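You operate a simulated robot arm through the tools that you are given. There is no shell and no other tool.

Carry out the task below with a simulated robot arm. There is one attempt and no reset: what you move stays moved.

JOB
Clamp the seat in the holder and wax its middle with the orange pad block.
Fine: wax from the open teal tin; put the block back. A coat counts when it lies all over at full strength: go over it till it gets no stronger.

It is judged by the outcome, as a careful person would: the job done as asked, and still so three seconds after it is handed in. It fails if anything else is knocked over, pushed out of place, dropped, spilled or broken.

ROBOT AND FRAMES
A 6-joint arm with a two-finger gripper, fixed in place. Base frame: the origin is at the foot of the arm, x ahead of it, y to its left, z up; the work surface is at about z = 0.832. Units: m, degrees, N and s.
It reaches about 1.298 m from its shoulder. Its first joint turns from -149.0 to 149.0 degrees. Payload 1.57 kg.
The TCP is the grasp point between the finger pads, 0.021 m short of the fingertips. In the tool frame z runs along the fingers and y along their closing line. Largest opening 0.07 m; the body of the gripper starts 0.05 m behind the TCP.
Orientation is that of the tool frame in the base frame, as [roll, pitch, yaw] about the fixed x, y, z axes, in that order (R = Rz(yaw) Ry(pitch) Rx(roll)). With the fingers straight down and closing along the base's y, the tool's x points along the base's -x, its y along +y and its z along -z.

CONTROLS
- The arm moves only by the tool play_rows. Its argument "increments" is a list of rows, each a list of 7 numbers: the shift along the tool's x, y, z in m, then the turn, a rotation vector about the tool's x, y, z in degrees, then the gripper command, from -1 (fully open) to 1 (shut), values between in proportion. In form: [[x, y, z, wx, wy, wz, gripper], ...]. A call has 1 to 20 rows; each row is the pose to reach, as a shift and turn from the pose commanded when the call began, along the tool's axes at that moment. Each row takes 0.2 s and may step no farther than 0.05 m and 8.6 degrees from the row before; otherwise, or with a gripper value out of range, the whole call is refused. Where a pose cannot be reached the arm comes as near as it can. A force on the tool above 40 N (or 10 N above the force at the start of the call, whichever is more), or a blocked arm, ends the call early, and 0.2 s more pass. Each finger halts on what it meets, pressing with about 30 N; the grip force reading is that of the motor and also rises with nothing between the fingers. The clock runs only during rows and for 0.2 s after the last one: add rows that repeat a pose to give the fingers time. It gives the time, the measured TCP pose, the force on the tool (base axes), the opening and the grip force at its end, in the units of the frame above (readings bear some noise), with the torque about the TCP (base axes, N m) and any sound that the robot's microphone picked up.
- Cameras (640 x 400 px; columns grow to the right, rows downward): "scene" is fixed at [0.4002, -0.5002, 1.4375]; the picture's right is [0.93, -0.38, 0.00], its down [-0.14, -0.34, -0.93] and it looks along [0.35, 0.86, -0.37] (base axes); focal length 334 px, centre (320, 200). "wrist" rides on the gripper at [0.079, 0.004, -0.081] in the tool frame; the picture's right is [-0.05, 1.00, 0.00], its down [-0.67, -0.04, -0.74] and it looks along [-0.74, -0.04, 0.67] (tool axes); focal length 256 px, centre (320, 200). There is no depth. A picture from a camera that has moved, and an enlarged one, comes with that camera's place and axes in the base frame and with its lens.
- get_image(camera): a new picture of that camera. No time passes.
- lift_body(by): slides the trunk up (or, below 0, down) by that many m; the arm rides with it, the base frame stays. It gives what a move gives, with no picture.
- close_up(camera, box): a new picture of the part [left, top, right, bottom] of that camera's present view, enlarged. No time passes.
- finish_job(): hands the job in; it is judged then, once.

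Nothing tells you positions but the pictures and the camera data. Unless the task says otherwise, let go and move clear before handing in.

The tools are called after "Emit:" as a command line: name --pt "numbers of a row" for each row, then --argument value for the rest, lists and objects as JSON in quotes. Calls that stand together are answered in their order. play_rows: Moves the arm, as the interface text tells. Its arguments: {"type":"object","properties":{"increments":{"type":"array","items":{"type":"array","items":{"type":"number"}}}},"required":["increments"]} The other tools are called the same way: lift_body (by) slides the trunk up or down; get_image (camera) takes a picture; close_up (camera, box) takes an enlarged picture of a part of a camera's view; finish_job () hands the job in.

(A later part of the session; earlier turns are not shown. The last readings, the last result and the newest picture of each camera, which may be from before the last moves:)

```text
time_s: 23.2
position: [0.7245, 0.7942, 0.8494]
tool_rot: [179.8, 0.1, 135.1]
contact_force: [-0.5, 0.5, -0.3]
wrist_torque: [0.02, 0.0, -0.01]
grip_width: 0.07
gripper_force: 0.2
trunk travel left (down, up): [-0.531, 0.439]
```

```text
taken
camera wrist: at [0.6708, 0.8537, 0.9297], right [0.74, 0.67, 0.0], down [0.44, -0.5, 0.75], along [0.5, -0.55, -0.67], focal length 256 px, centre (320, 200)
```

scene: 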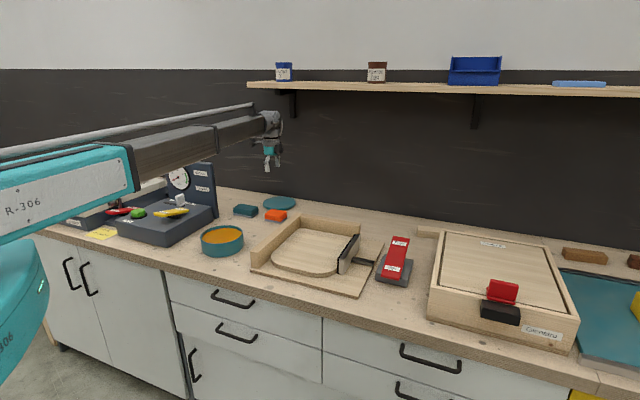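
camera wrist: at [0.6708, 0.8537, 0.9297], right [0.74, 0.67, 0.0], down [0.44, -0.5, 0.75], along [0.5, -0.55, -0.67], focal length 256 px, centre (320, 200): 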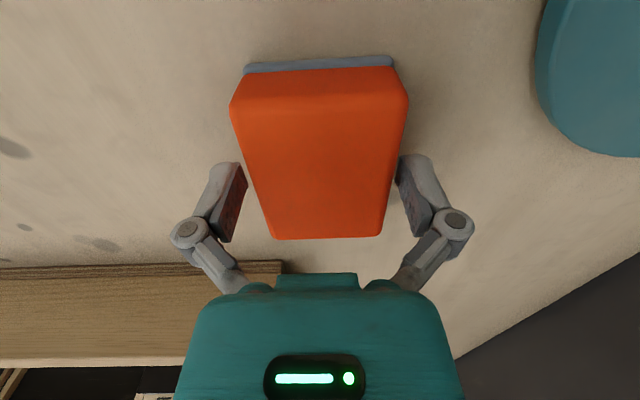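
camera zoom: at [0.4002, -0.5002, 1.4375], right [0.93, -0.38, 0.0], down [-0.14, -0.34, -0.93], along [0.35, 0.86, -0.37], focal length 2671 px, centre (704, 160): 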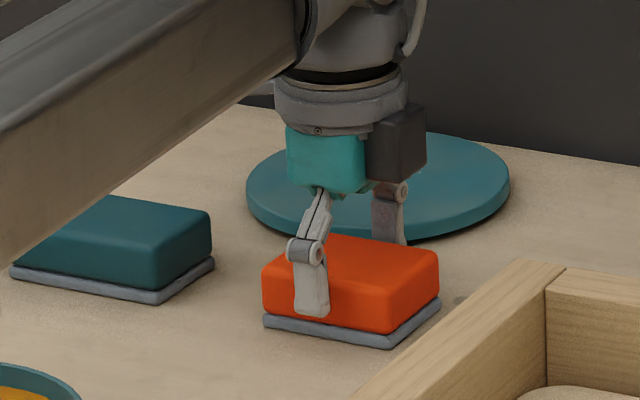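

The fingertips straddle the orange body just above its grey pad. I'll close the grip here, having noted the pose (0.7245, 0.7942, 0.8494) for putting the block back.

Emit:
play_rows --pt "0 0 0 0 0 0 1" --pt "0 0 0 0 0 0 1" --pt "0 0 0 0 0 0 1" --pt "0 0 0 0 0 0 1"

Emit:
close_up --camera "scene" --box '[240, 180, 304, 230]'

Emit:
get_image --camera "wrist"

```text
time_s: 24.2
position: [0.7258, 0.7942, 0.8504]
tool_rot: [179.8, 0.1, 135.0]
contact_force: [0.8, 0.7, 4.0]
wrist_torque: [-0.01, 0.01, -0.01]
grip_width: 0.0592
gripper_force: 29.7
trunk travel left (down, up): [-0.531, 0.439]
```

```text
8.00 times, centred on (272, 205) of scene
camera zoom: at [0.4002, -0.5002, 1.4375], right [0.93, -0.38, 0.0], down [-0.14, -0.34, -0.93], along [0.35, 0.86, -0.37], focal length 2671 px, centre (704, 160)
```

zoom: 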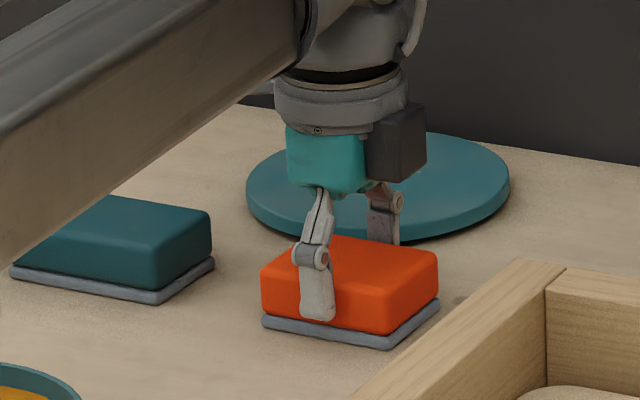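

```text
taken
camera wrist: at [0.6708, 0.8536, 0.9299], right [0.74, 0.67, 0.0], down [0.44, -0.5, 0.75], along [0.5, -0.55, -0.67], focal length 256 px, centre (320, 200)
```

wrist: 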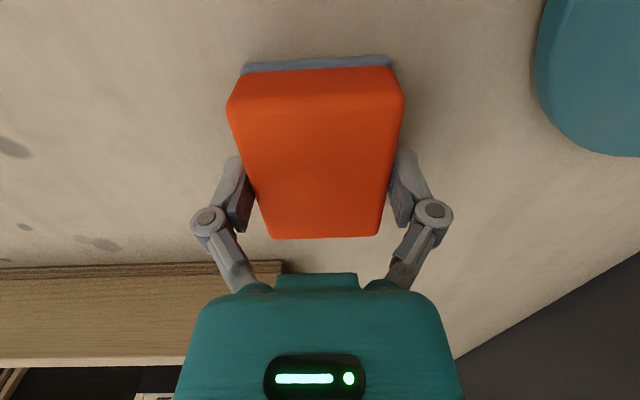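

The block is gripped (width 0.059, force 29.7 N). I'll lift it straight up and check it comes cleanly.

Emit:
lift_body --by 0.03

Emit:
lift_body --by 0.12

Emit:
get_image --camera "wrist"

Emit:
close_up --camera "scene" --box '[220, 120, 320, 240]'

```text
time_s: 24.9
position: [0.7255, 0.7935, 0.8798]
tool_rot: [179.8, 0.1, 135.0]
contact_force: [1.0, 0.5, -1.4]
wrist_torque: [0.01, -0.01, 0.02]
grip_width: 0.0594
gripper_force: 30.3
trunk travel left (down, up): [-0.561, 0.409]
```

```text
time_s: 26.4
position: [0.7248, 0.7926, 0.9994]
tool_rot: [179.7, 0.1, 135.0]
contact_force: [-0.2, 0.7, -2.0]
wrist_torque: [-0.01, 0.02, 0.02]
grip_width: 0.0596
gripper_force: 29.9
trunk travel left (down, up): [-0.681, 0.289]
```

```text
taken
camera wrist: at [0.671, 0.8539, 1.0793], right [0.74, 0.67, 0.0], down [0.44, -0.5, 0.75], along [0.5, -0.55, -0.67], focal length 256 px, centre (320, 200)
```

wrist: 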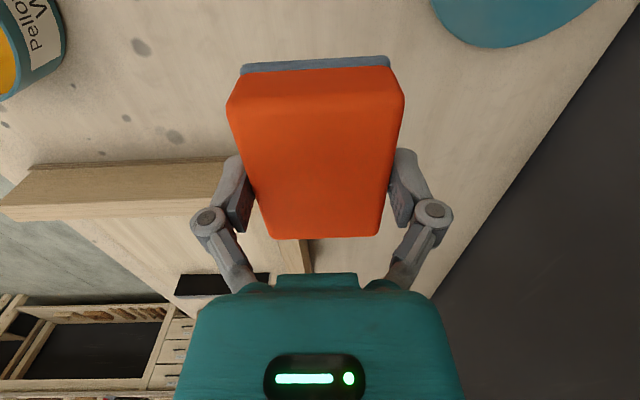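

```text
3.33 times, centred on (270, 180) of scene
camera zoom: at [0.4002, -0.5002, 1.4375], right [0.93, -0.38, 0.0], down [-0.14, -0.34, -0.93], along [0.35, 0.86, -0.37], focal length 1113 px, centre (487, 267)
```

zoom: 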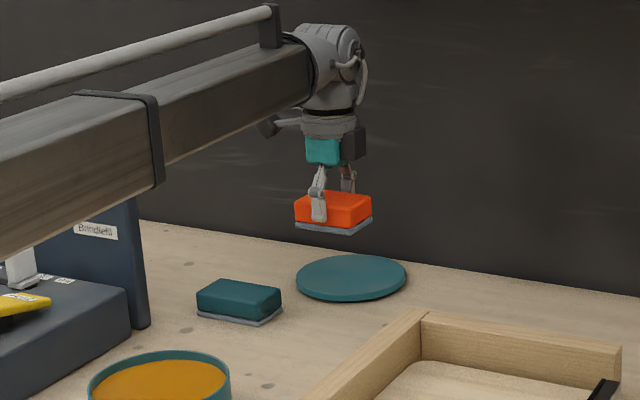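

The block is held securely; its grey pad's underside sits about 0.031 below the TCP. The tin centre is at about (0.479, 0.638), its rim near z 0.871 and the wax about 12 mm lower. I'll travel over the tin at a safe height.

Emit:
play_rows --pt "0.008 -0.0354 0 0 0 0 1" --pt "0.016 -0.0708 0 0 0 0 1" --pt "0.024 -0.1062 0 0 0 0 1" --pt "0.032 -0.1416 0 0 0 0 1" --pt "0.04 -0.177 0 0 0 0 1" --pt "0.048 -0.2124 0 0 0 0 1" --pt "0.056 -0.2478 0 0 0 0 1" --pt "0.0645 -0.2831 0 0 0 0 1" --pt "0.0645 -0.2831 0 0 0 0 1" --pt "0.0645 -0.2831 0 0 0 0 1"

Emit:
get_image --camera "wrist"

Emit:
close_up --camera "scene" --box '[170, 130, 290, 270]'

```text
time_s: 28.6
position: [0.4797, 0.6386, 0.9999]
tool_rot: [179.8, 0.1, 135.0]
contact_force: [0.1, -0.2, -0.6]
wrist_torque: [0.0, 0.03, -0.02]
grip_width: 0.0596
gripper_force: 29.9
trunk travel left (down, up): [-0.681, 0.289]
```

```text
taken
camera wrist: at [0.4249, 0.699, 1.0795], right [0.74, 0.67, 0.0], down [0.44, -0.5, 0.75], along [0.5, -0.55, -0.67], focal length 256 px, centre (320, 200)
```

wrist: 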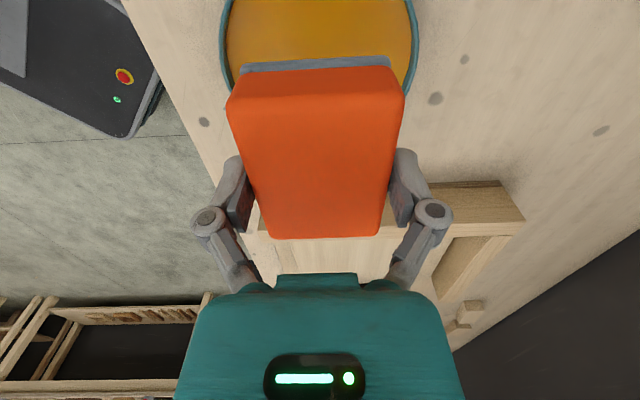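

```text
2.86 times, centred on (230, 200) of scene
camera zoom: at [0.4002, -0.5002, 1.4375], right [0.93, -0.38, 0.0], down [-0.14, -0.34, -0.93], along [0.35, 0.86, -0.37], focal length 954 px, centre (577, 200)
```

zoom: 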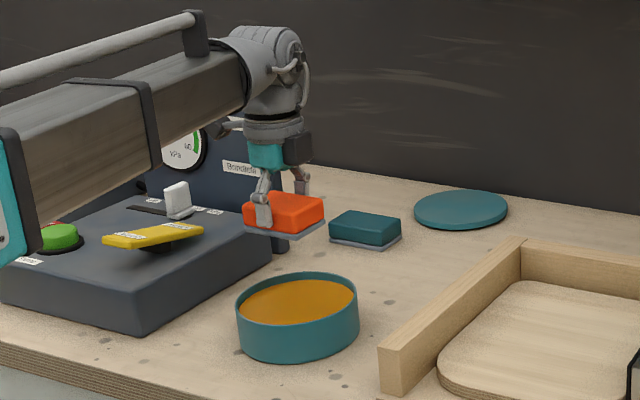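

Emit:
lift_body --by -0.05

Emit:
get_image --camera "wrist"

Emit:
close_up --camera "scene" --box '[180, 180, 270, 270]'

```text
time_s: 29.6
position: [0.4776, 0.6395, 0.9491]
tool_rot: [179.7, 0.0, 134.9]
contact_force: [0.2, 0.3, -0.2]
wrist_torque: [0.04, -0.01, 0.01]
grip_width: 0.0596
gripper_force: 30.4
trunk travel left (down, up): [-0.631, 0.339]
```

```text
taken
camera wrist: at [0.4248, 0.6988, 1.0297], right [0.74, 0.67, 0.0], down [0.44, -0.5, 0.75], along [0.5, -0.55, -0.67], focal length 256 px, centre (320, 200)
```

wrist: 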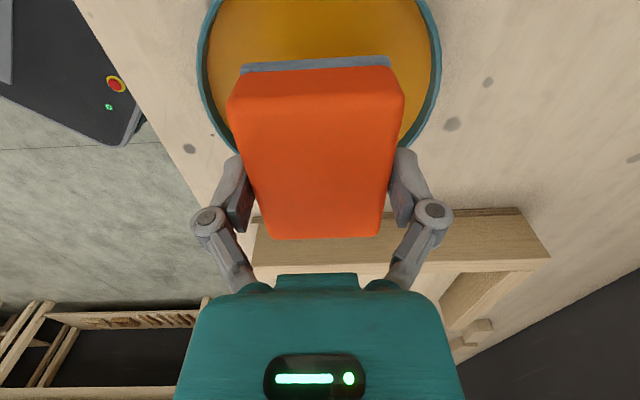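

```text
4.44 times, centred on (225, 225) of scene
camera zoom: at [0.4002, -0.5002, 1.4375], right [0.93, -0.38, 0.0], down [-0.14, -0.34, -0.93], along [0.35, 0.86, -0.37], focal length 1484 px, centre (742, 89)
```

zoom: 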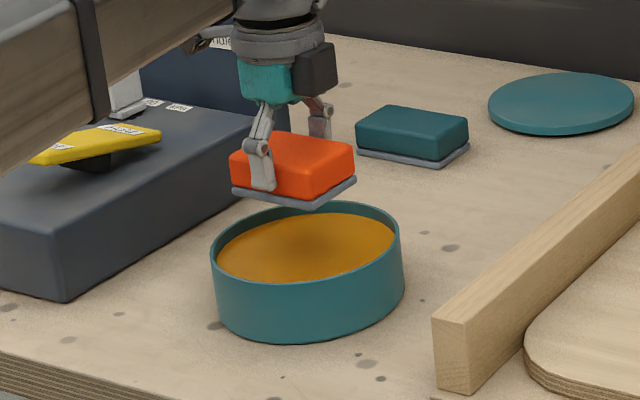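

The block is centred over the tin in both views. I'll lower it gently toward the wax in small steps, watching the force.

Emit:
lift_body --by -0.045

Emit:
close_up --camera "scene" --box '[180, 180, 270, 270]'

Emit:
get_image --camera "wrist"

```text
time_s: 30.4
position: [0.4785, 0.639, 0.905]
tool_rot: [179.8, 0.1, 135.0]
contact_force: [0.1, -0.3, -0.5]
wrist_torque: [-0.02, 0.01, -0.02]
grip_width: 0.0594
gripper_force: 29.9
trunk travel left (down, up): [-0.586, 0.384]
```

```text
4.44 times, centred on (225, 225) of scene
camera zoom: at [0.4002, -0.5002, 1.4375], right [0.93, -0.38, 0.0], down [-0.14, -0.34, -0.93], along [0.35, 0.86, -0.37], focal length 1484 px, centre (742, 89)
```

zoom: 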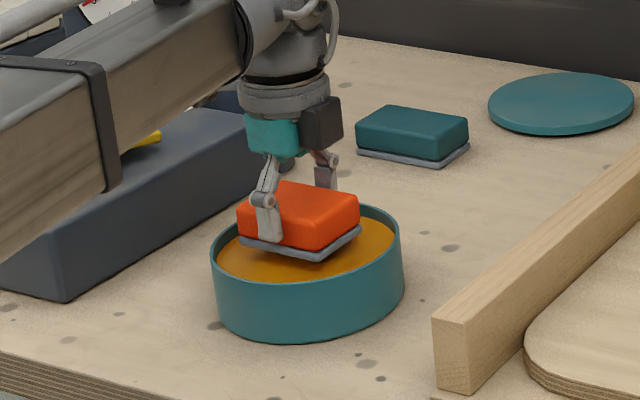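

```text
taken
camera wrist: at [0.4248, 0.6988, 0.9847], right [0.74, 0.67, 0.0], down [0.44, -0.5, 0.75], along [0.5, -0.55, -0.67], focal length 256 px, centre (320, 200)
```

wrist: 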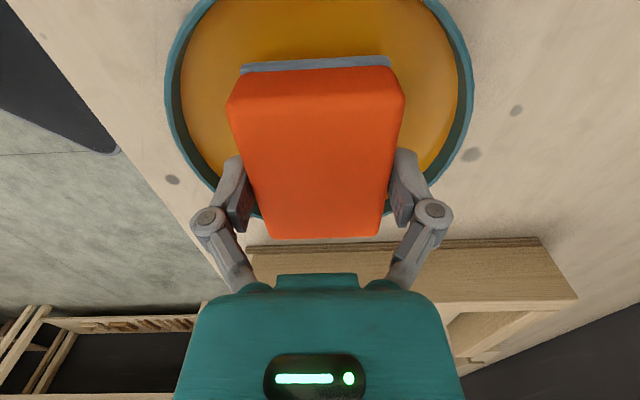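

Emit:
lift_body --by -0.008

Emit:
lift_body --by -0.004

Emit:
close_up --camera "scene" --box '[190, 200, 260, 260]'

```text
time_s: 31.0
position: [0.4791, 0.6378, 0.8961]
tool_rot: [179.8, 0.1, 135.0]
contact_force: [-0.5, 0.4, -1.0]
wrist_torque: [0.02, 0.01, 0.01]
grip_width: 0.0592
gripper_force: 30.0
trunk travel left (down, up): [-0.578, 0.392]
```

```text
time_s: 31.6
position: [0.4787, 0.6388, 0.8927]
tool_rot: [179.8, 0.0, 135.0]
contact_force: [0.7, 0.6, 2.3]
wrist_torque: [-0.01, 0.02, 0.0]
grip_width: 0.0594
gripper_force: 29.7
trunk travel left (down, up): [-0.574, 0.396]
```

```text
6.67 times, centred on (225, 230) of scene
camera zoom: at [0.4002, -0.5002, 1.4375], right [0.93, -0.38, 0.0], down [-0.14, -0.34, -0.93], along [0.35, 0.86, -0.37], focal length 2226 px, centre (953, 0)
```

zoom: 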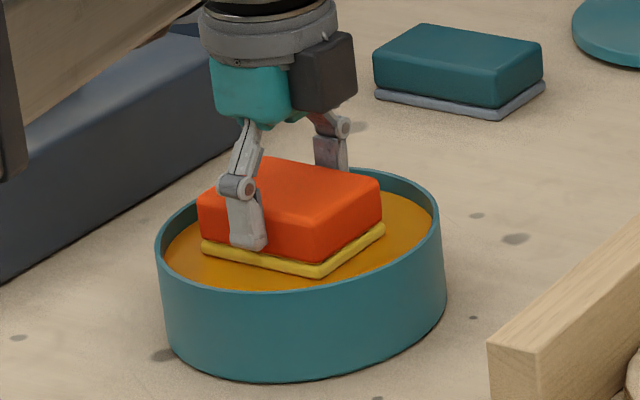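

The pad turned yellow on contact, so it's picking up wax. I'll press very slightly more to be sure of a full load and compare the colour.

Emit:
lift_body --by -0.001

Emit:
close_up --camera "scene" --box '[190, 200, 260, 260]'

```text
time_s: 32.1
position: [0.479, 0.6383, 0.8928]
tool_rot: [179.7, 0.1, 135.0]
contact_force: [3.5, 3.8, 17.6]
wrist_torque: [-0.03, -0.09, 0.02]
grip_width: 0.0595
gripper_force: 30.0
trunk travel left (down, up): [-0.573, 0.397]
```

```text
6.67 times, centred on (225, 230) of scene
camera zoom: at [0.4002, -0.5002, 1.4375], right [0.93, -0.38, 0.0], down [-0.14, -0.34, -0.93], along [0.35, 0.86, -0.37], focal length 2226 px, centre (953, 0)
```

zoom: 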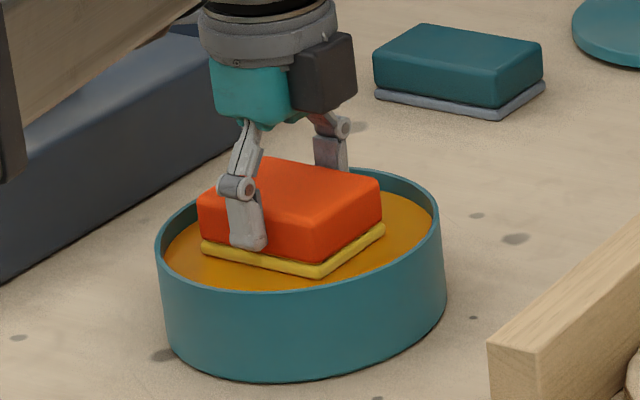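

The pad carries a full, even load of wax at 17.6 N. I'll lift straight out of the tin and check that nothing drips or shifts.

Emit:
lift_body --by 0.09

Emit:
close_up --camera "scene" --box '[170, 150, 290, 270]'

Emit:
get_image --camera "wrist"

```text
time_s: 33.3
position: [0.4783, 0.6394, 0.9813]
tool_rot: [179.9, 0.1, 135.0]
contact_force: [-0.2, 0.1, -1.5]
wrist_torque: [0.03, 0.01, 0.02]
grip_width: 0.0591
gripper_force: 29.3
trunk travel left (down, up): [-0.663, 0.307]
```

```text
3.33 times, centred on (230, 210) of scene
camera zoom: at [0.4002, -0.5002, 1.4375], right [0.93, -0.38, 0.0], down [-0.14, -0.34, -0.93], along [0.35, 0.86, -0.37], focal length 1113 px, centre (620, 167)
```

zoom: 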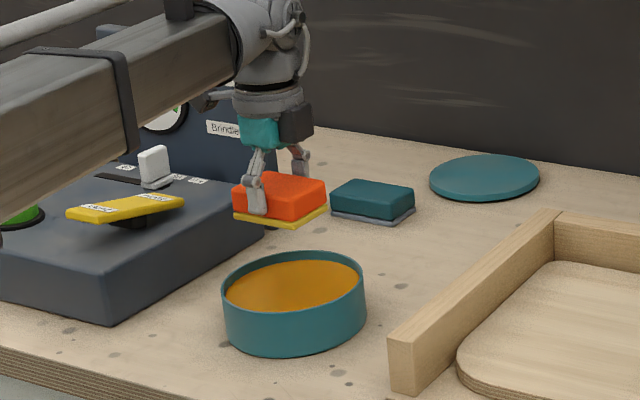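

```text
taken
camera wrist: at [0.4249, 0.6989, 1.0615], right [0.74, 0.67, 0.0], down [0.44, -0.5, 0.75], along [0.5, -0.55, -0.67], focal length 256 px, centre (320, 200)
```

wrist: 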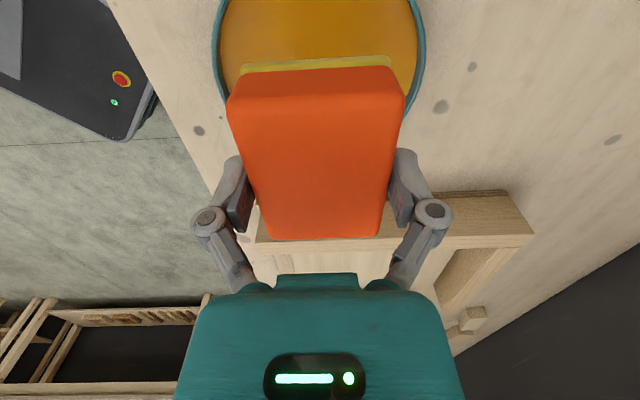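

Clean lift with a loaded yellow pad. I'll carry it over the fence to above the seat centre, which I take to be about (0.772, 0.450).

Emit:
play_rows --pt "-0.042 0.009 0 0 0 0 1" --pt "-0.085 0.018 0 0 0 0 1" --pt "-0.128 0.0275 0 0 0 0 1" --pt "-0.17 0.037 0 0 0 0 1" --pt "-0.213 0.046 0 0 0 0 1" --pt "-0.256 0.055 0 0 0 0 1" --pt "-0.3 0.065 0 0 0 0 1" --pt "-0.341 0.0737 0 0 0 0 1" --pt "-0.341 0.0737 0 0 0 0 1" --pt "-0.341 0.0737 0 0 0 0 1"

Emit:
get_image --camera "wrist"

Emit:
close_up --camera "scene" --box '[240, 180, 400, 300]'

```text
time_s: 35.5
position: [0.7712, 0.4492, 0.9816]
tool_rot: [179.9, 0.1, 134.9]
contact_force: [0.0, -0.1, -1.4]
wrist_torque: [-0.02, -0.02, -0.02]
grip_width: 0.0594
gripper_force: 30.0
trunk travel left (down, up): [-0.663, 0.307]
```

```text
taken
camera wrist: at [0.7173, 0.5087, 1.0616], right [0.74, 0.67, 0.0], down [0.44, -0.5, 0.75], along [0.5, -0.55, -0.67], focal length 256 px, centre (320, 200)
```

wrist: 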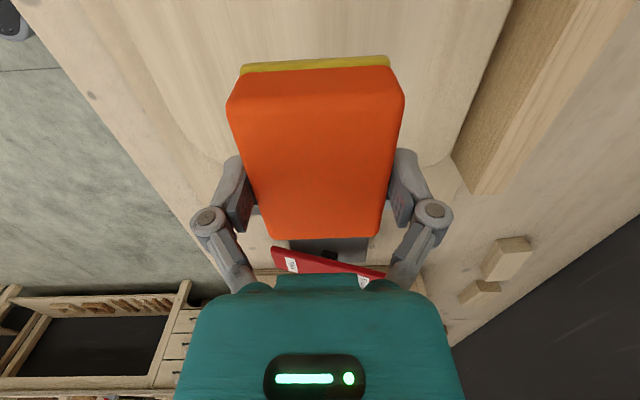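

```text
3.33 times, centred on (320, 240) of scene
camera zoom: at [0.4002, -0.5002, 1.4375], right [0.93, -0.38, 0.0], down [-0.14, -0.34, -0.93], along [0.35, 0.86, -0.37], focal length 1113 px, centre (320, 67)
```

zoom: 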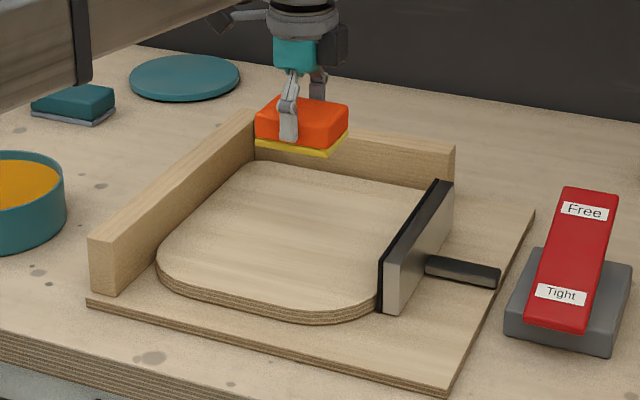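

Emit:
lift_body --by -0.08

Emit:
get_image --camera "wrist"

Emit:
close_up --camera "scene" --box '[260, 190, 380, 290]'

```text
time_s: 36.7
position: [0.7717, 0.4488, 0.9013]
tool_rot: [179.9, 0.2, 135.0]
contact_force: [0.1, 0.0, -0.5]
wrist_torque: [0.0, -0.03, 0.03]
grip_width: 0.0593
gripper_force: 30.0
trunk travel left (down, up): [-0.583, 0.387]
```

```text
taken
camera wrist: at [0.7172, 0.5088, 0.9817], right [0.74, 0.67, 0.0], down [0.44, -0.5, 0.75], along [0.5, -0.55, -0.67], focal length 256 px, centre (320, 200)
```

wrist: 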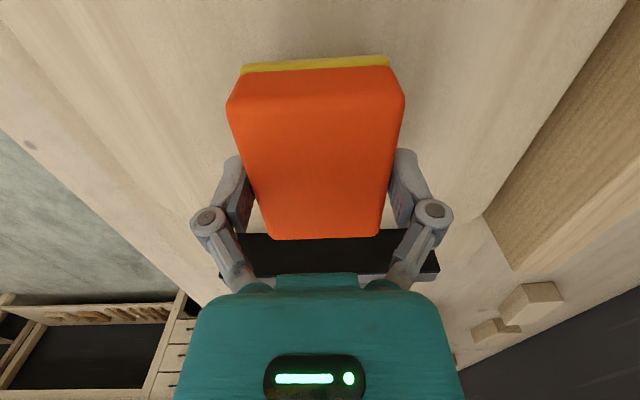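

```text
4.00 times, centred on (320, 240) of scene
camera zoom: at [0.4002, -0.5002, 1.4375], right [0.93, -0.38, 0.0], down [-0.14, -0.34, -0.93], along [0.35, 0.86, -0.37], focal length 1336 px, centre (320, 40)
```

zoom: 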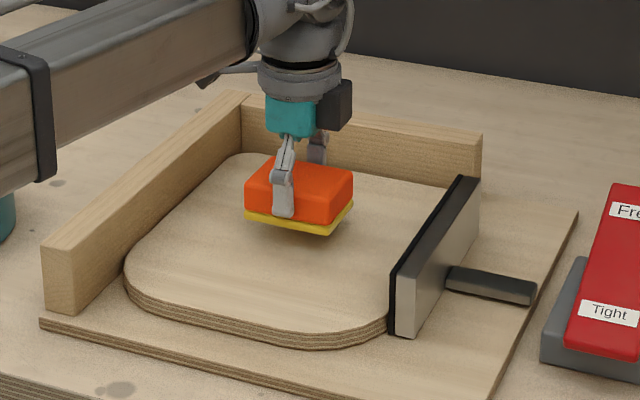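

Emit:
lift_body --by -0.012

Emit:
lift_body --by -0.004

Emit:
lift_body --by -0.002

Emit:
close_up --camera "scene" --box '[290, 210, 350, 270]'

```text
time_s: 37.3
position: [0.772, 0.4492, 0.8902]
tool_rot: [179.7, 0.2, 135.0]
contact_force: [1.3, 0.2, -1.5]
wrist_torque: [0.01, 0.02, -0.03]
grip_width: 0.0595
gripper_force: 29.9
trunk travel left (down, up): [-0.571, 0.399]
```

```text
time_s: 37.8
position: [0.7722, 0.448, 0.8864]
tool_rot: [179.9, 0.1, 135.0]
contact_force: [0.2, 0.1, -0.4]
wrist_torque: [0.01, -0.01, 0.02]
grip_width: 0.0592
gripper_force: 30.8
trunk travel left (down, up): [-0.567, 0.403]
```

```text
time_s: 38.3
position: [0.7721, 0.4487, 0.8836]
tool_rot: [179.8, 0.1, 134.9]
contact_force: [0.1, 0.8, -1.2]
wrist_torque: [0.02, 0.02, 0.01]
grip_width: 0.0595
gripper_force: 30.5
trunk travel left (down, up): [-0.565, 0.405]
```

```text
6.67 times, centred on (320, 240) of scene
camera zoom: at [0.4002, -0.5002, 1.4375], right [0.93, -0.38, 0.0], down [-0.14, -0.34, -0.93], along [0.35, 0.86, -0.37], focal length 2226 px, centre (320, -67)
```

zoom: 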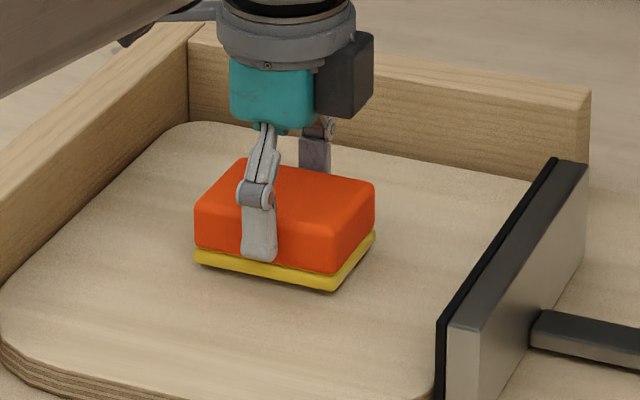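

Emit:
lift_body --by -0.002

Emit:
lift_body --by -0.002

Emit:
lift_body --by -0.001

Emit:
close_up --camera "scene" --box '[290, 210, 350, 270]'

```text
time_s: 38.9
position: [0.7709, 0.4483, 0.881]
tool_rot: [179.9, 0.0, 135.0]
contact_force: [-0.4, 0.5, -0.9]
wrist_torque: [0.0, 0.0, 0.0]
grip_width: 0.0593
gripper_force: 30.0
trunk travel left (down, up): [-0.563, 0.407]
```

```text
time_s: 39.4
position: [0.7709, 0.4492, 0.8799]
tool_rot: [179.8, 0.1, 135.0]
contact_force: [1.4, 0.9, 2.8]
wrist_torque: [0.11, -0.09, -0.01]
grip_width: 0.0593
gripper_force: 30.2
trunk travel left (down, up): [-0.561, 0.409]
```

```text
time_s: 39.9
position: [0.772, 0.4474, 0.8792]
tool_rot: [179.6, 0.1, 135.1]
contact_force: [4.8, 3.5, 14.9]
wrist_torque: [0.12, 0.07, 0.0]
grip_width: 0.0593
gripper_force: 29.6
trunk travel left (down, up): [-0.56, 0.41]
```

```text
6.67 times, centred on (320, 240) of scene
camera zoom: at [0.4002, -0.5002, 1.4375], right [0.93, -0.38, 0.0], down [-0.14, -0.34, -0.93], along [0.35, 0.86, -0.37], focal length 2226 px, centre (320, -67)
```

zoom: 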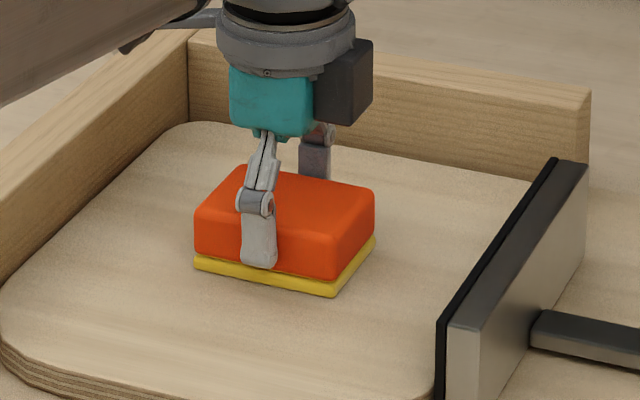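

The pad is seated on the wood at about 15 N. I'll make a first slow stroke back and forth along the seat's depth and look at the trace it leaves.

Emit:
play_rows --pt "0 0.015 0 0 0 0 1" --pt "0 0.03 0 0 0 0 1" --pt "0 0.045 0 0 0 0 1" --pt "0 0.06 0 0 0 0 1" --pt "0 0.045 0 0 0 0 1" --pt "0 0.03 0 0 0 0 1" --pt "0 0.015 0 0 0 0 1" --pt "0 0 0 0 0 0 1" --pt "0 -0.015 0 0 0 0 1" --pt "0 -0.03 0 0 0 0 1" --pt "0 -0.045 0 0 0 0 1" --pt "0 -0.06 0 0 0 0 1"

Emit:
close_up --camera "scene" --box '[260, 200, 370, 285]'

Emit:
get_image --camera "wrist"

```text
time_s: 42.5
position: [0.7279, 0.406, 0.8785]
tool_rot: [179.9, 0.2, 135.0]
contact_force: [2.6, 2.5, 13.7]
wrist_torque: [0.18, -0.22, -0.04]
grip_width: 0.0594
gripper_force: 29.6
trunk travel left (down, up): [-0.56, 0.41]
```

```text
4.71 times, centred on (315, 242) of scene
camera zoom: at [0.4002, -0.5002, 1.4375], right [0.93, -0.38, 0.0], down [-0.14, -0.34, -0.93], along [0.35, 0.86, -0.37], focal length 1571 px, centre (344, 0)
```

zoom: 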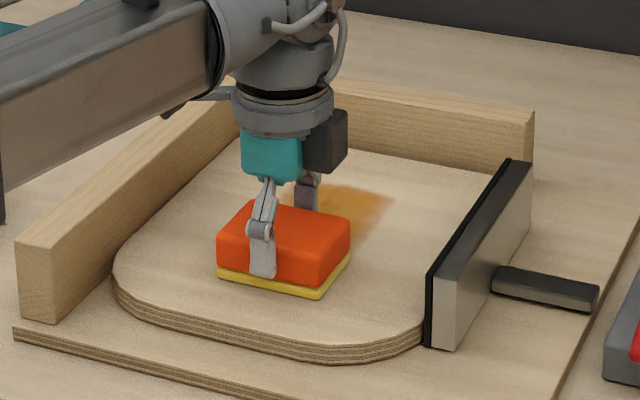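

```text
taken
camera wrist: at [0.6736, 0.4659, 0.9594], right [0.74, 0.67, 0.0], down [0.44, -0.5, 0.75], along [0.5, -0.55, -0.67], focal length 256 px, centre (320, 200)
```

wrist: 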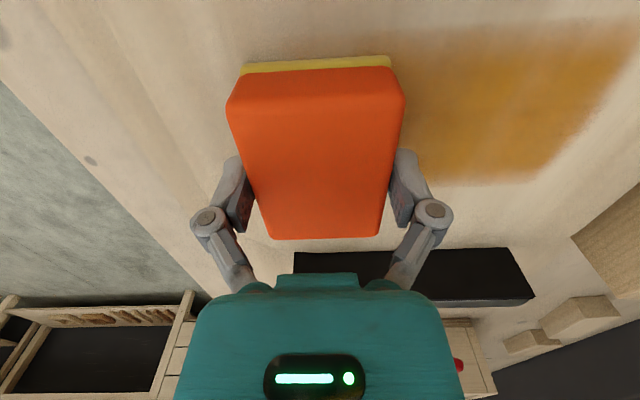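

Wax is going on as a golden coat. I'll raster over the whole middle area with overlapping strokes.

Emit:
play_rows --pt "-0.02 0 0 0 0 0 1" --pt "-0.04 0 0 0 0 0 1" --pt "-0.04 0.02 0 0 0 0 1" --pt "-0.04 0.04 0 0 0 0 1" --pt "-0.04 0.06 0 0 0 0 1" --pt "-0.04 0.08 0 0 0 0 1" --pt "-0.04 0.1 0 0 0 0 1" --pt "-0.04 0.12 0 0 0 0 1" --pt "-0.02 0.12 0 0 0 0 1" --pt "0 0.12 0 0 0 0 1" --pt "0.02 0.12 0 0 0 0 1" --pt "0.04 0.12 0 0 0 0 1" --pt "0.04 0.1 0 0 0 0 1" --pt "0.04 0.08 0 0 0 0 1" --pt "0.04 0.06 0 0 0 0 1" --pt "0.04 0.04 0 0 0 0 1" --pt "0.04 0.02 0 0 0 0 1" --pt "0.04 0 0 0 0 0 1" --pt "0.02 0 0 0 0 0 1" --pt "0 0 0 0 0 0 1"

Emit:
close_up --camera "scene" --box '[260, 200, 370, 285]'

Emit:
get_image --camera "wrist"

```text
time_s: 46.7
position: [0.7276, 0.4071, 0.8792]
tool_rot: [179.8, 0.3, 135.0]
contact_force: [-1.1, 2.1, 8.2]
wrist_torque: [0.16, 0.04, 0.0]
grip_width: 0.0595
gripper_force: 29.7
trunk travel left (down, up): [-0.56, 0.41]
```

```text
4.71 times, centred on (315, 242) of scene
camera zoom: at [0.4002, -0.5002, 1.4375], right [0.93, -0.38, 0.0], down [-0.14, -0.34, -0.93], along [0.35, 0.86, -0.37], focal length 1571 px, centre (344, 0)
```

zoom: 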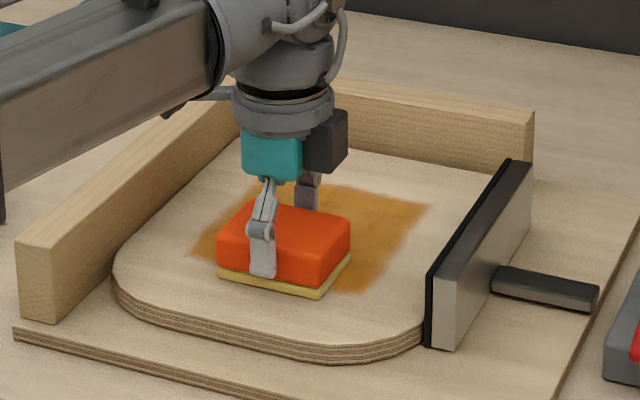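

```text
taken
camera wrist: at [0.6739, 0.4662, 0.9593], right [0.74, 0.67, 0.0], down [0.44, -0.5, 0.75], along [0.5, -0.55, -0.67], focal length 256 px, centre (320, 200)
```

wrist: 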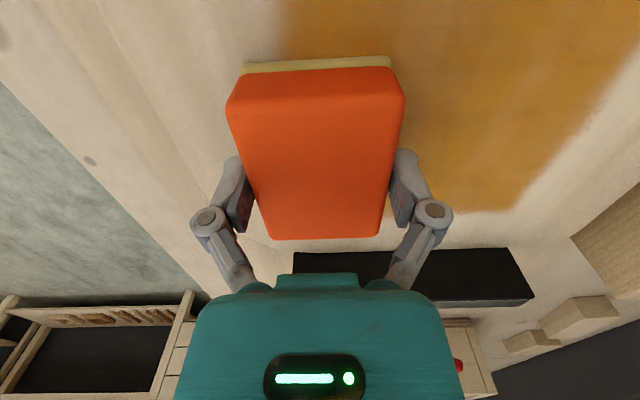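

Emit:
play_rows --pt "0.02 0 0 0 0 0 1" --pt "0.04 0 0 0 0 0 1" --pt "0.01 0 0 0 0 0 1" --pt "-0.02 0 0 0 0 0 1" --pt "-0.04 0 0 0 0 0 1" --pt "-0.04 0.03 0 0 0 0 1" --pt "-0.01 0.03 0 0 0 0 1" --pt "0.02 0.03 0 0 0 0 1" --pt "0.04 0.03 0 0 0 0 1" --pt "0.04 0.06 0 0 0 0 1" --pt "0.01 0.06 0 0 0 0 1" --pt "-0.02 0.06 0 0 0 0 1" --pt "-0.04 0.06 0 0 0 0 1" --pt "-0.04 0.09 0 0 0 0 1" --pt "0 0.09 0 0 0 0 1" --pt "0.04 0.09 0 0 0 0 1" --pt "0.04 0.12 0 0 0 0 1" --pt "0 0.12 0 0 0 0 1" --pt "-0.04 0.12 0 0 0 0 1" --pt "-0.02 0.08 0 0 0 0 1"

Emit:
lift_body --by 0.11

Emit:
close_up --camera "scene" --box '[250, 180, 380, 285]'

Emit:
get_image --camera "wrist"

```text
time_s: 50.9
position: [0.7994, 0.4472, 0.8791]
tool_rot: [179.9, 0.1, 134.9]
contact_force: [-1.8, -0.7, 6.2]
wrist_torque: [0.07, -0.09, -0.03]
grip_width: 0.0595
gripper_force: 29.7
trunk travel left (down, up): [-0.56, 0.41]
```

```text
time_s: 52.3
position: [0.7997, 0.4488, 0.9883]
tool_rot: [179.9, 0.0, 135.1]
contact_force: [-0.3, -0.2, -1.3]
wrist_torque: [-0.03, 0.02, -0.04]
grip_width: 0.0594
gripper_force: 29.7
trunk travel left (down, up): [-0.67, 0.3]
```

```text
3.81 times, centred on (315, 232) of scene
camera zoom: at [0.4002, -0.5002, 1.4375], right [0.93, -0.38, 0.0], down [-0.14, -0.34, -0.93], along [0.35, 0.86, -0.37], focal length 1272 px, centre (339, 76)
```

zoom: 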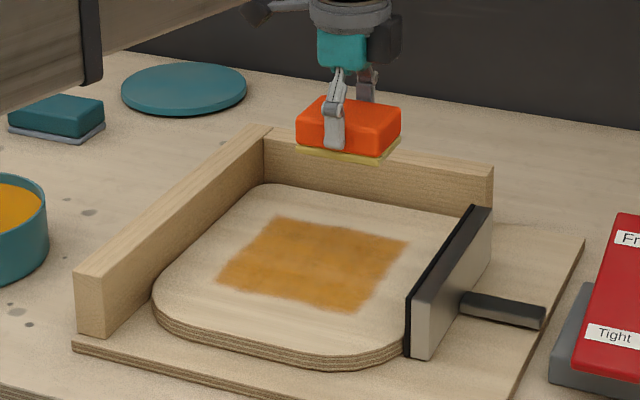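

```text
taken
camera wrist: at [0.7463, 0.5092, 1.0684], right [0.74, 0.67, 0.0], down [0.44, -0.5, 0.75], along [0.5, -0.55, -0.67], focal length 256 px, centre (320, 200)
```

wrist: 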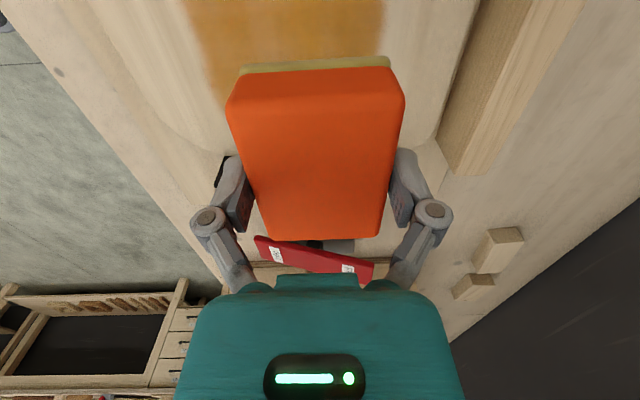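

Emit:
close_up --camera "scene" --box '[285, 220, 365, 275]'

Emit:
close_up --camera "scene" --box '[316, 195, 360, 225]'

```text
7.27 times, centred on (325, 248) of scene
camera zoom: at [0.4002, -0.5002, 1.4375], right [0.93, -0.38, 0.0], down [-0.14, -0.34, -0.93], along [0.35, 0.86, -0.37], focal length 2428 px, centre (284, -146)
```

zoom: 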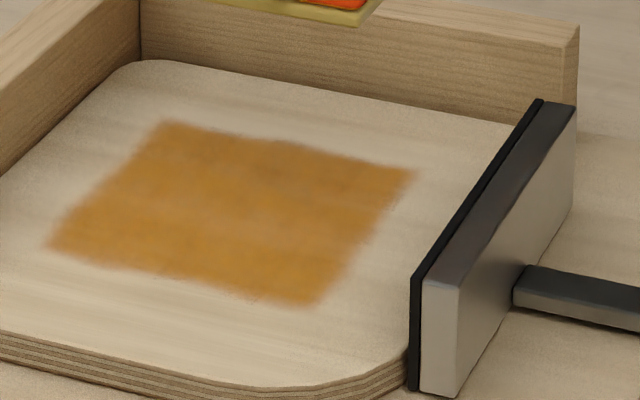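

```text
13.33 times, centred on (338, 210) of scene
camera zoom: at [0.4002, -0.5002, 1.4375], right [0.93, -0.38, 0.0], down [-0.14, -0.34, -0.93], along [0.35, 0.86, -0.37], focal length 4452 px, centre (80, 67)
```

zoom: 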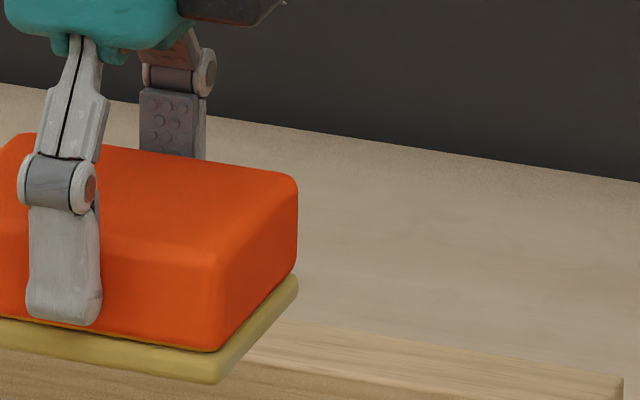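

A golden coat covers the middle but it's still patchy, and the pad has paled as it unloads. I'll reload from the tin and then do further passes, extending slightly toward the clamp side for even margins.

Emit:
play_rows --pt "0.04 -0.01 0 0 0 0 1" --pt "0.08 -0.02 0 0 0 0 1" --pt "0.12 -0.03 0 0 0 0 1" --pt "0.16 -0.041 0 0 0 0 1" --pt "0.2 -0.051 0 0 0 0 1" --pt "0.24 -0.061 0 0 0 0 1" --pt "0.28 -0.0715 0 0 0 0 1" --pt "0.32 -0.0817 0 0 0 0 1" --pt "0.3603 -0.0919 0 0 0 0 1" --pt "0.3603 -0.0919 0 0 0 0 1" --pt "0.3603 -0.0919 0 0 0 0 1"

Emit:
lift_body --by -0.085

Emit:
get_image --camera "wrist"

```text
time_s: 54.7
position: [0.4796, 0.6383, 0.9888]
tool_rot: [179.9, 0.1, 135.0]
contact_force: [-0.2, 1.2, -1.0]
wrist_torque: [-0.02, 0.0, -0.02]
grip_width: 0.0593
gripper_force: 29.9
trunk travel left (down, up): [-0.67, 0.3]
```

```text
time_s: 55.9
position: [0.4802, 0.6376, 0.9021]
tool_rot: [179.8, 0.1, 135.0]
contact_force: [-0.3, -0.5, -1.3]
wrist_torque: [-0.01, 0.0, -0.01]
grip_width: 0.0592
gripper_force: 29.9
trunk travel left (down, up): [-0.585, 0.385]
```

```text
taken
camera wrist: at [0.426, 0.6981, 0.9837], right [0.74, 0.67, 0.0], down [0.44, -0.5, 0.75], along [0.5, -0.55, -0.67], focal length 256 px, centre (320, 200)
```

wrist: 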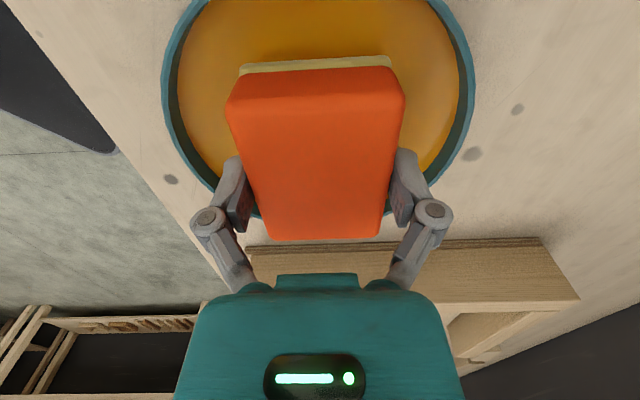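

Emit:
lift_body --by -0.0115

Emit:
close_up --camera "scene" --box '[190, 200, 260, 260]'

```text
time_s: 56.5
position: [0.4798, 0.6375, 0.891]
tool_rot: [179.8, 0.1, 135.0]
contact_force: [0.9, 0.6, -1.3]
wrist_torque: [0.01, 0.0, 0.0]
grip_width: 0.0593
gripper_force: 30.2
trunk travel left (down, up): [-0.574, 0.396]
```

```text
6.67 times, centred on (225, 230) of scene
camera zoom: at [0.4002, -0.5002, 1.4375], right [0.93, -0.38, 0.0], down [-0.14, -0.34, -0.93], along [0.35, 0.86, -0.37], focal length 2226 px, centre (953, 0)
```

zoom: 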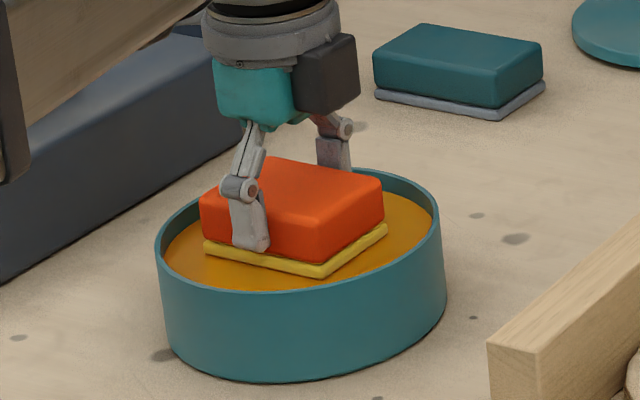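

Emit:
lift_body --by -0.001

Emit:
lift_body --by 0.09

Emit:
close_up --camera "scene" --box '[180, 150, 290, 260]'

```text
time_s: 57.0
position: [0.4801, 0.6375, 0.8918]
tool_rot: [179.7, 0.1, 135.0]
contact_force: [3.1, 2.9, 12.4]
wrist_torque: [-0.1, 0.02, -0.03]
grip_width: 0.0591
gripper_force: 29.7
trunk travel left (down, up): [-0.573, 0.397]
```

```text
time_s: 58.3
position: [0.4792, 0.6383, 0.9824]
tool_rot: [179.8, 0.1, 135.0]
contact_force: [-0.5, 0.1, -1.6]
wrist_torque: [0.0, -0.03, 0.0]
grip_width: 0.059
gripper_force: 30.4
trunk travel left (down, up): [-0.663, 0.307]
```

```text
3.64 times, centred on (235, 205) of scene
camera zoom: at [0.4002, -0.5002, 1.4375], right [0.93, -0.38, 0.0], down [-0.14, -0.34, -0.93], along [0.35, 0.86, -0.37], focal length 1214 px, centre (629, 182)
```

zoom: 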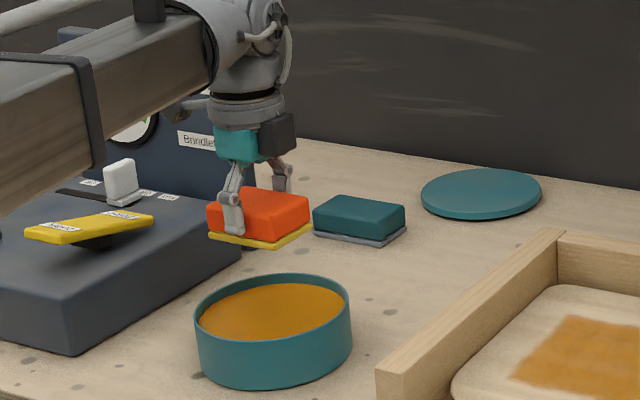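

Emit:
play_rows --pt "-0.042 0.009 0 0 0 0 1" --pt "-0.085 0.018 0 0 0 0 1" --pt "-0.128 0.0275 0 0 0 0 1" --pt "-0.17 0.037 0 0 0 0 1" --pt "-0.213 0.046 0 0 0 0 1" --pt "-0.256 0.055 0 0 0 0 1" --pt "-0.3 0.065 0 0 0 0 1" --pt "-0.341 0.0737 0 0 0 0 1" --pt "-0.341 0.0737 0 0 0 0 1" --pt "-0.341 0.0737 0 0 0 0 1"

Emit:
lift_body --by -0.095

Emit:
lift_body --by -0.007

Emit:
lift_body --by -0.001

```text
time_s: 60.5
position: [0.773, 0.4478, 0.9808]
tool_rot: [179.9, 0.1, 134.9]
contact_force: [-0.2, 0.4, -1.4]
wrist_torque: [0.0, -0.04, 0.01]
grip_width: 0.0593
gripper_force: 30.0
trunk travel left (down, up): [-0.663, 0.307]
```

```text
time_s: 61.8
position: [0.7734, 0.4492, 0.8858]
tool_rot: [179.8, 0.1, 135.0]
contact_force: [-0.4, -0.5, -0.6]
wrist_torque: [-0.01, -0.03, 0.0]
grip_width: 0.0594
gripper_force: 29.8
trunk travel left (down, up): [-0.568, 0.402]
```

```text
time_s: 62.3
position: [0.7737, 0.4492, 0.8781]
tool_rot: [179.8, 0.0, 134.9]
contact_force: [0.0, 0.0, -0.2]
wrist_torque: [0.01, -0.03, 0.02]
grip_width: 0.0592
gripper_force: 30.2
trunk travel left (down, up): [-0.561, 0.409]
```

```text
time_s: 62.8
position: [0.7727, 0.4487, 0.8794]
tool_rot: [179.7, 0.2, 135.0]
contact_force: [3.7, 1.7, 10.3]
wrist_torque: [-0.06, 0.15, 0.0]
grip_width: 0.0592
gripper_force: 30.0
trunk travel left (down, up): [-0.56, 0.41]
```

Emit:
play_rows --pt "-0.03 -0.03 0 0 0 0 1" --pt "-0.055 -0.05 0 0 0 0 1" --pt "-0.055 -0.07 0 0 0 0 1" --pt "-0.055 -0.035 0 0 0 0 1" --pt "-0.055 0 0 0 0 0 1" --pt "-0.055 0.035 0 0 0 0 1" --pt "-0.055 0.07 0 0 0 0 1" --pt "-0.025 0.07 0 0 0 0 1" --pt "-0.025 0.035 0 0 0 0 1" --pt "-0.025 0 0 0 0 0 1" --pt "-0.025 -0.035 0 0 0 0 1" --pt "-0.025 -0.07 0 0 0 0 1" --pt "0.005 -0.07 0 0 0 0 1" --pt "0.005 -0.035 0 0 0 0 1" --pt "0.005 0 0 0 0 0 1" --pt "0.005 0.035 0 0 0 0 1" --pt "0.005 0.07 0 0 0 0 1" --pt "0.035 0.07 0 0 0 0 1" --pt "0.035 0.035 0 0 0 0 1" --pt "0.035 0 0 0 0 0 1"

Emit:
close_up --camera "scene" --box '[260, 200, 370, 285]'

Emit:
get_image --camera "wrist"

```text
time_s: 67.0
position: [0.75, 0.4715, 0.8791]
tool_rot: [179.7, 0.1, 135.0]
contact_force: [-1.7, -1.9, 5.4]
wrist_torque: [0.06, -0.1, -0.02]
grip_width: 0.0594
gripper_force: 29.9
trunk travel left (down, up): [-0.56, 0.41]
```

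```text
4.71 times, centred on (315, 242) of scene
camera zoom: at [0.4002, -0.5002, 1.4375], right [0.93, -0.38, 0.0], down [-0.14, -0.34, -0.93], along [0.35, 0.86, -0.37], focal length 1571 px, centre (344, 0)
```

zoom: 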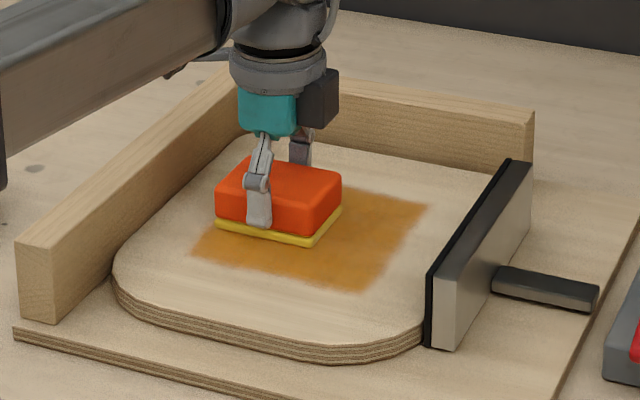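

```text
taken
camera wrist: at [0.6941, 0.5317, 0.9587], right [0.74, 0.67, 0.0], down [0.44, -0.5, 0.75], along [0.5, -0.55, -0.67], focal length 256 px, centre (320, 200)
```

wrist: 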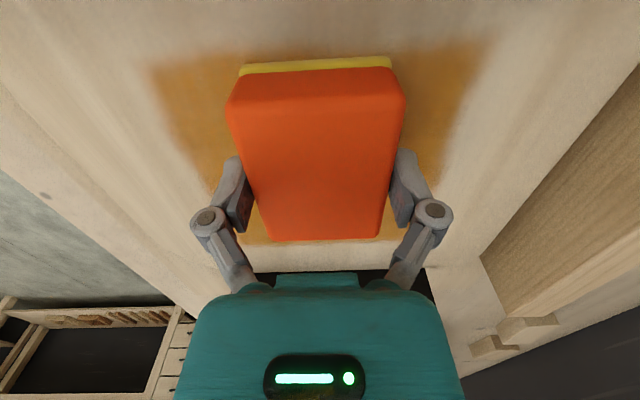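

The visible coat hasn't grown beyond the same rectangle even though I stroked wider, so that rectangle is evidently the "middle" area. I'll keep working it over at full overlap, then lift and compare strength.

Emit:
play_rows --pt "0.01 -0.03 0 0 0 0 1" --pt "0.01 -0.055 0 0 0 0 1" --pt "0.01 -0.02 0 0 0 0 1" --pt "0.01 0.02 0 0 0 0 1" --pt "0.01 0.055 0 0 0 0 1" --pt "-0.015 0.055 0 0 0 0 1" --pt "-0.015 0.02 0 0 0 0 1" --pt "-0.015 -0.02 0 0 0 0 1" --pt "-0.015 -0.055 0 0 0 0 1" --pt "-0.04 -0.055 0 0 0 0 1" --pt "-0.04 -0.02 0 0 0 0 1" --pt "-0.04 0.02 0 0 0 0 1" --pt "-0.04 0.055 0 0 0 0 1" --pt "-0.065 0.055 0 0 0 0 1" --pt "-0.065 0.02 0 0 0 0 1" --pt "-0.065 -0.02 0 0 0 0 1" --pt "-0.065 -0.055 0 0 0 0 1" --pt "-0.03 -0.04 0 0 0 0 1" --pt "-0.005 -0.02 0 0 0 0 1" --pt "-0.025 0 0 0 0 0 1"

Emit:
lift_body --by 0.103

Emit:
close_up --camera "scene" --box '[285, 220, 365, 275]'

Emit:
close_up --camera "scene" --box '[250, 180, 380, 285]'

```text
time_s: 71.2
position: [0.7655, 0.4567, 0.8782]
tool_rot: [179.8, 0.2, 134.9]
contact_force: [0.8, 0.0, 4.4]
wrist_torque: [0.14, 0.03, -0.05]
grip_width: 0.0597
gripper_force: 29.4
trunk travel left (down, up): [-0.56, 0.41]
```

```text
time_s: 72.6
position: [0.7658, 0.4564, 0.9805]
tool_rot: [179.8, 0.1, 135.0]
contact_force: [0.4, -0.7, -1.3]
wrist_torque: [0.0, -0.02, 0.03]
grip_width: 0.0593
gripper_force: 29.5
trunk travel left (down, up): [-0.663, 0.307]
```

```text
7.27 times, centred on (325, 248) of scene
camera zoom: at [0.4002, -0.5002, 1.4375], right [0.93, -0.38, 0.0], down [-0.14, -0.34, -0.93], along [0.35, 0.86, -0.37], focal length 2428 px, centre (284, -146)
```

zoom: 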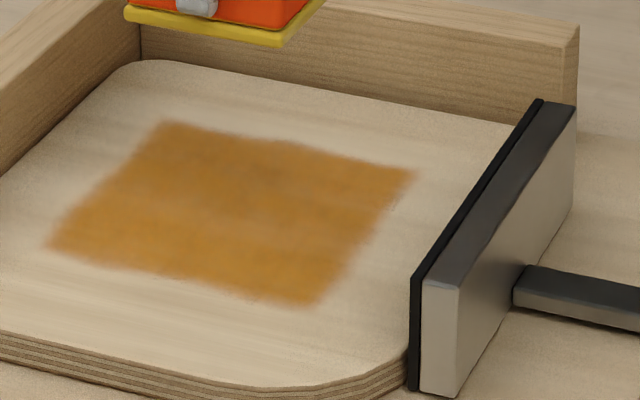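

```text
3.81 times, centred on (315, 232) of scene
camera zoom: at [0.4002, -0.5002, 1.4375], right [0.93, -0.38, 0.0], down [-0.14, -0.34, -0.93], along [0.35, 0.86, -0.37], focal length 1272 px, centre (339, 76)
```

zoom: 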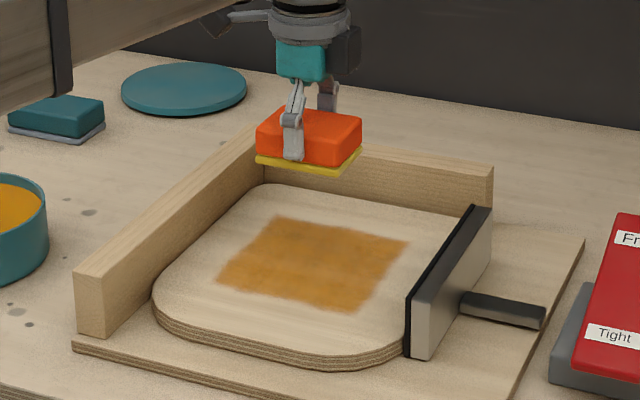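

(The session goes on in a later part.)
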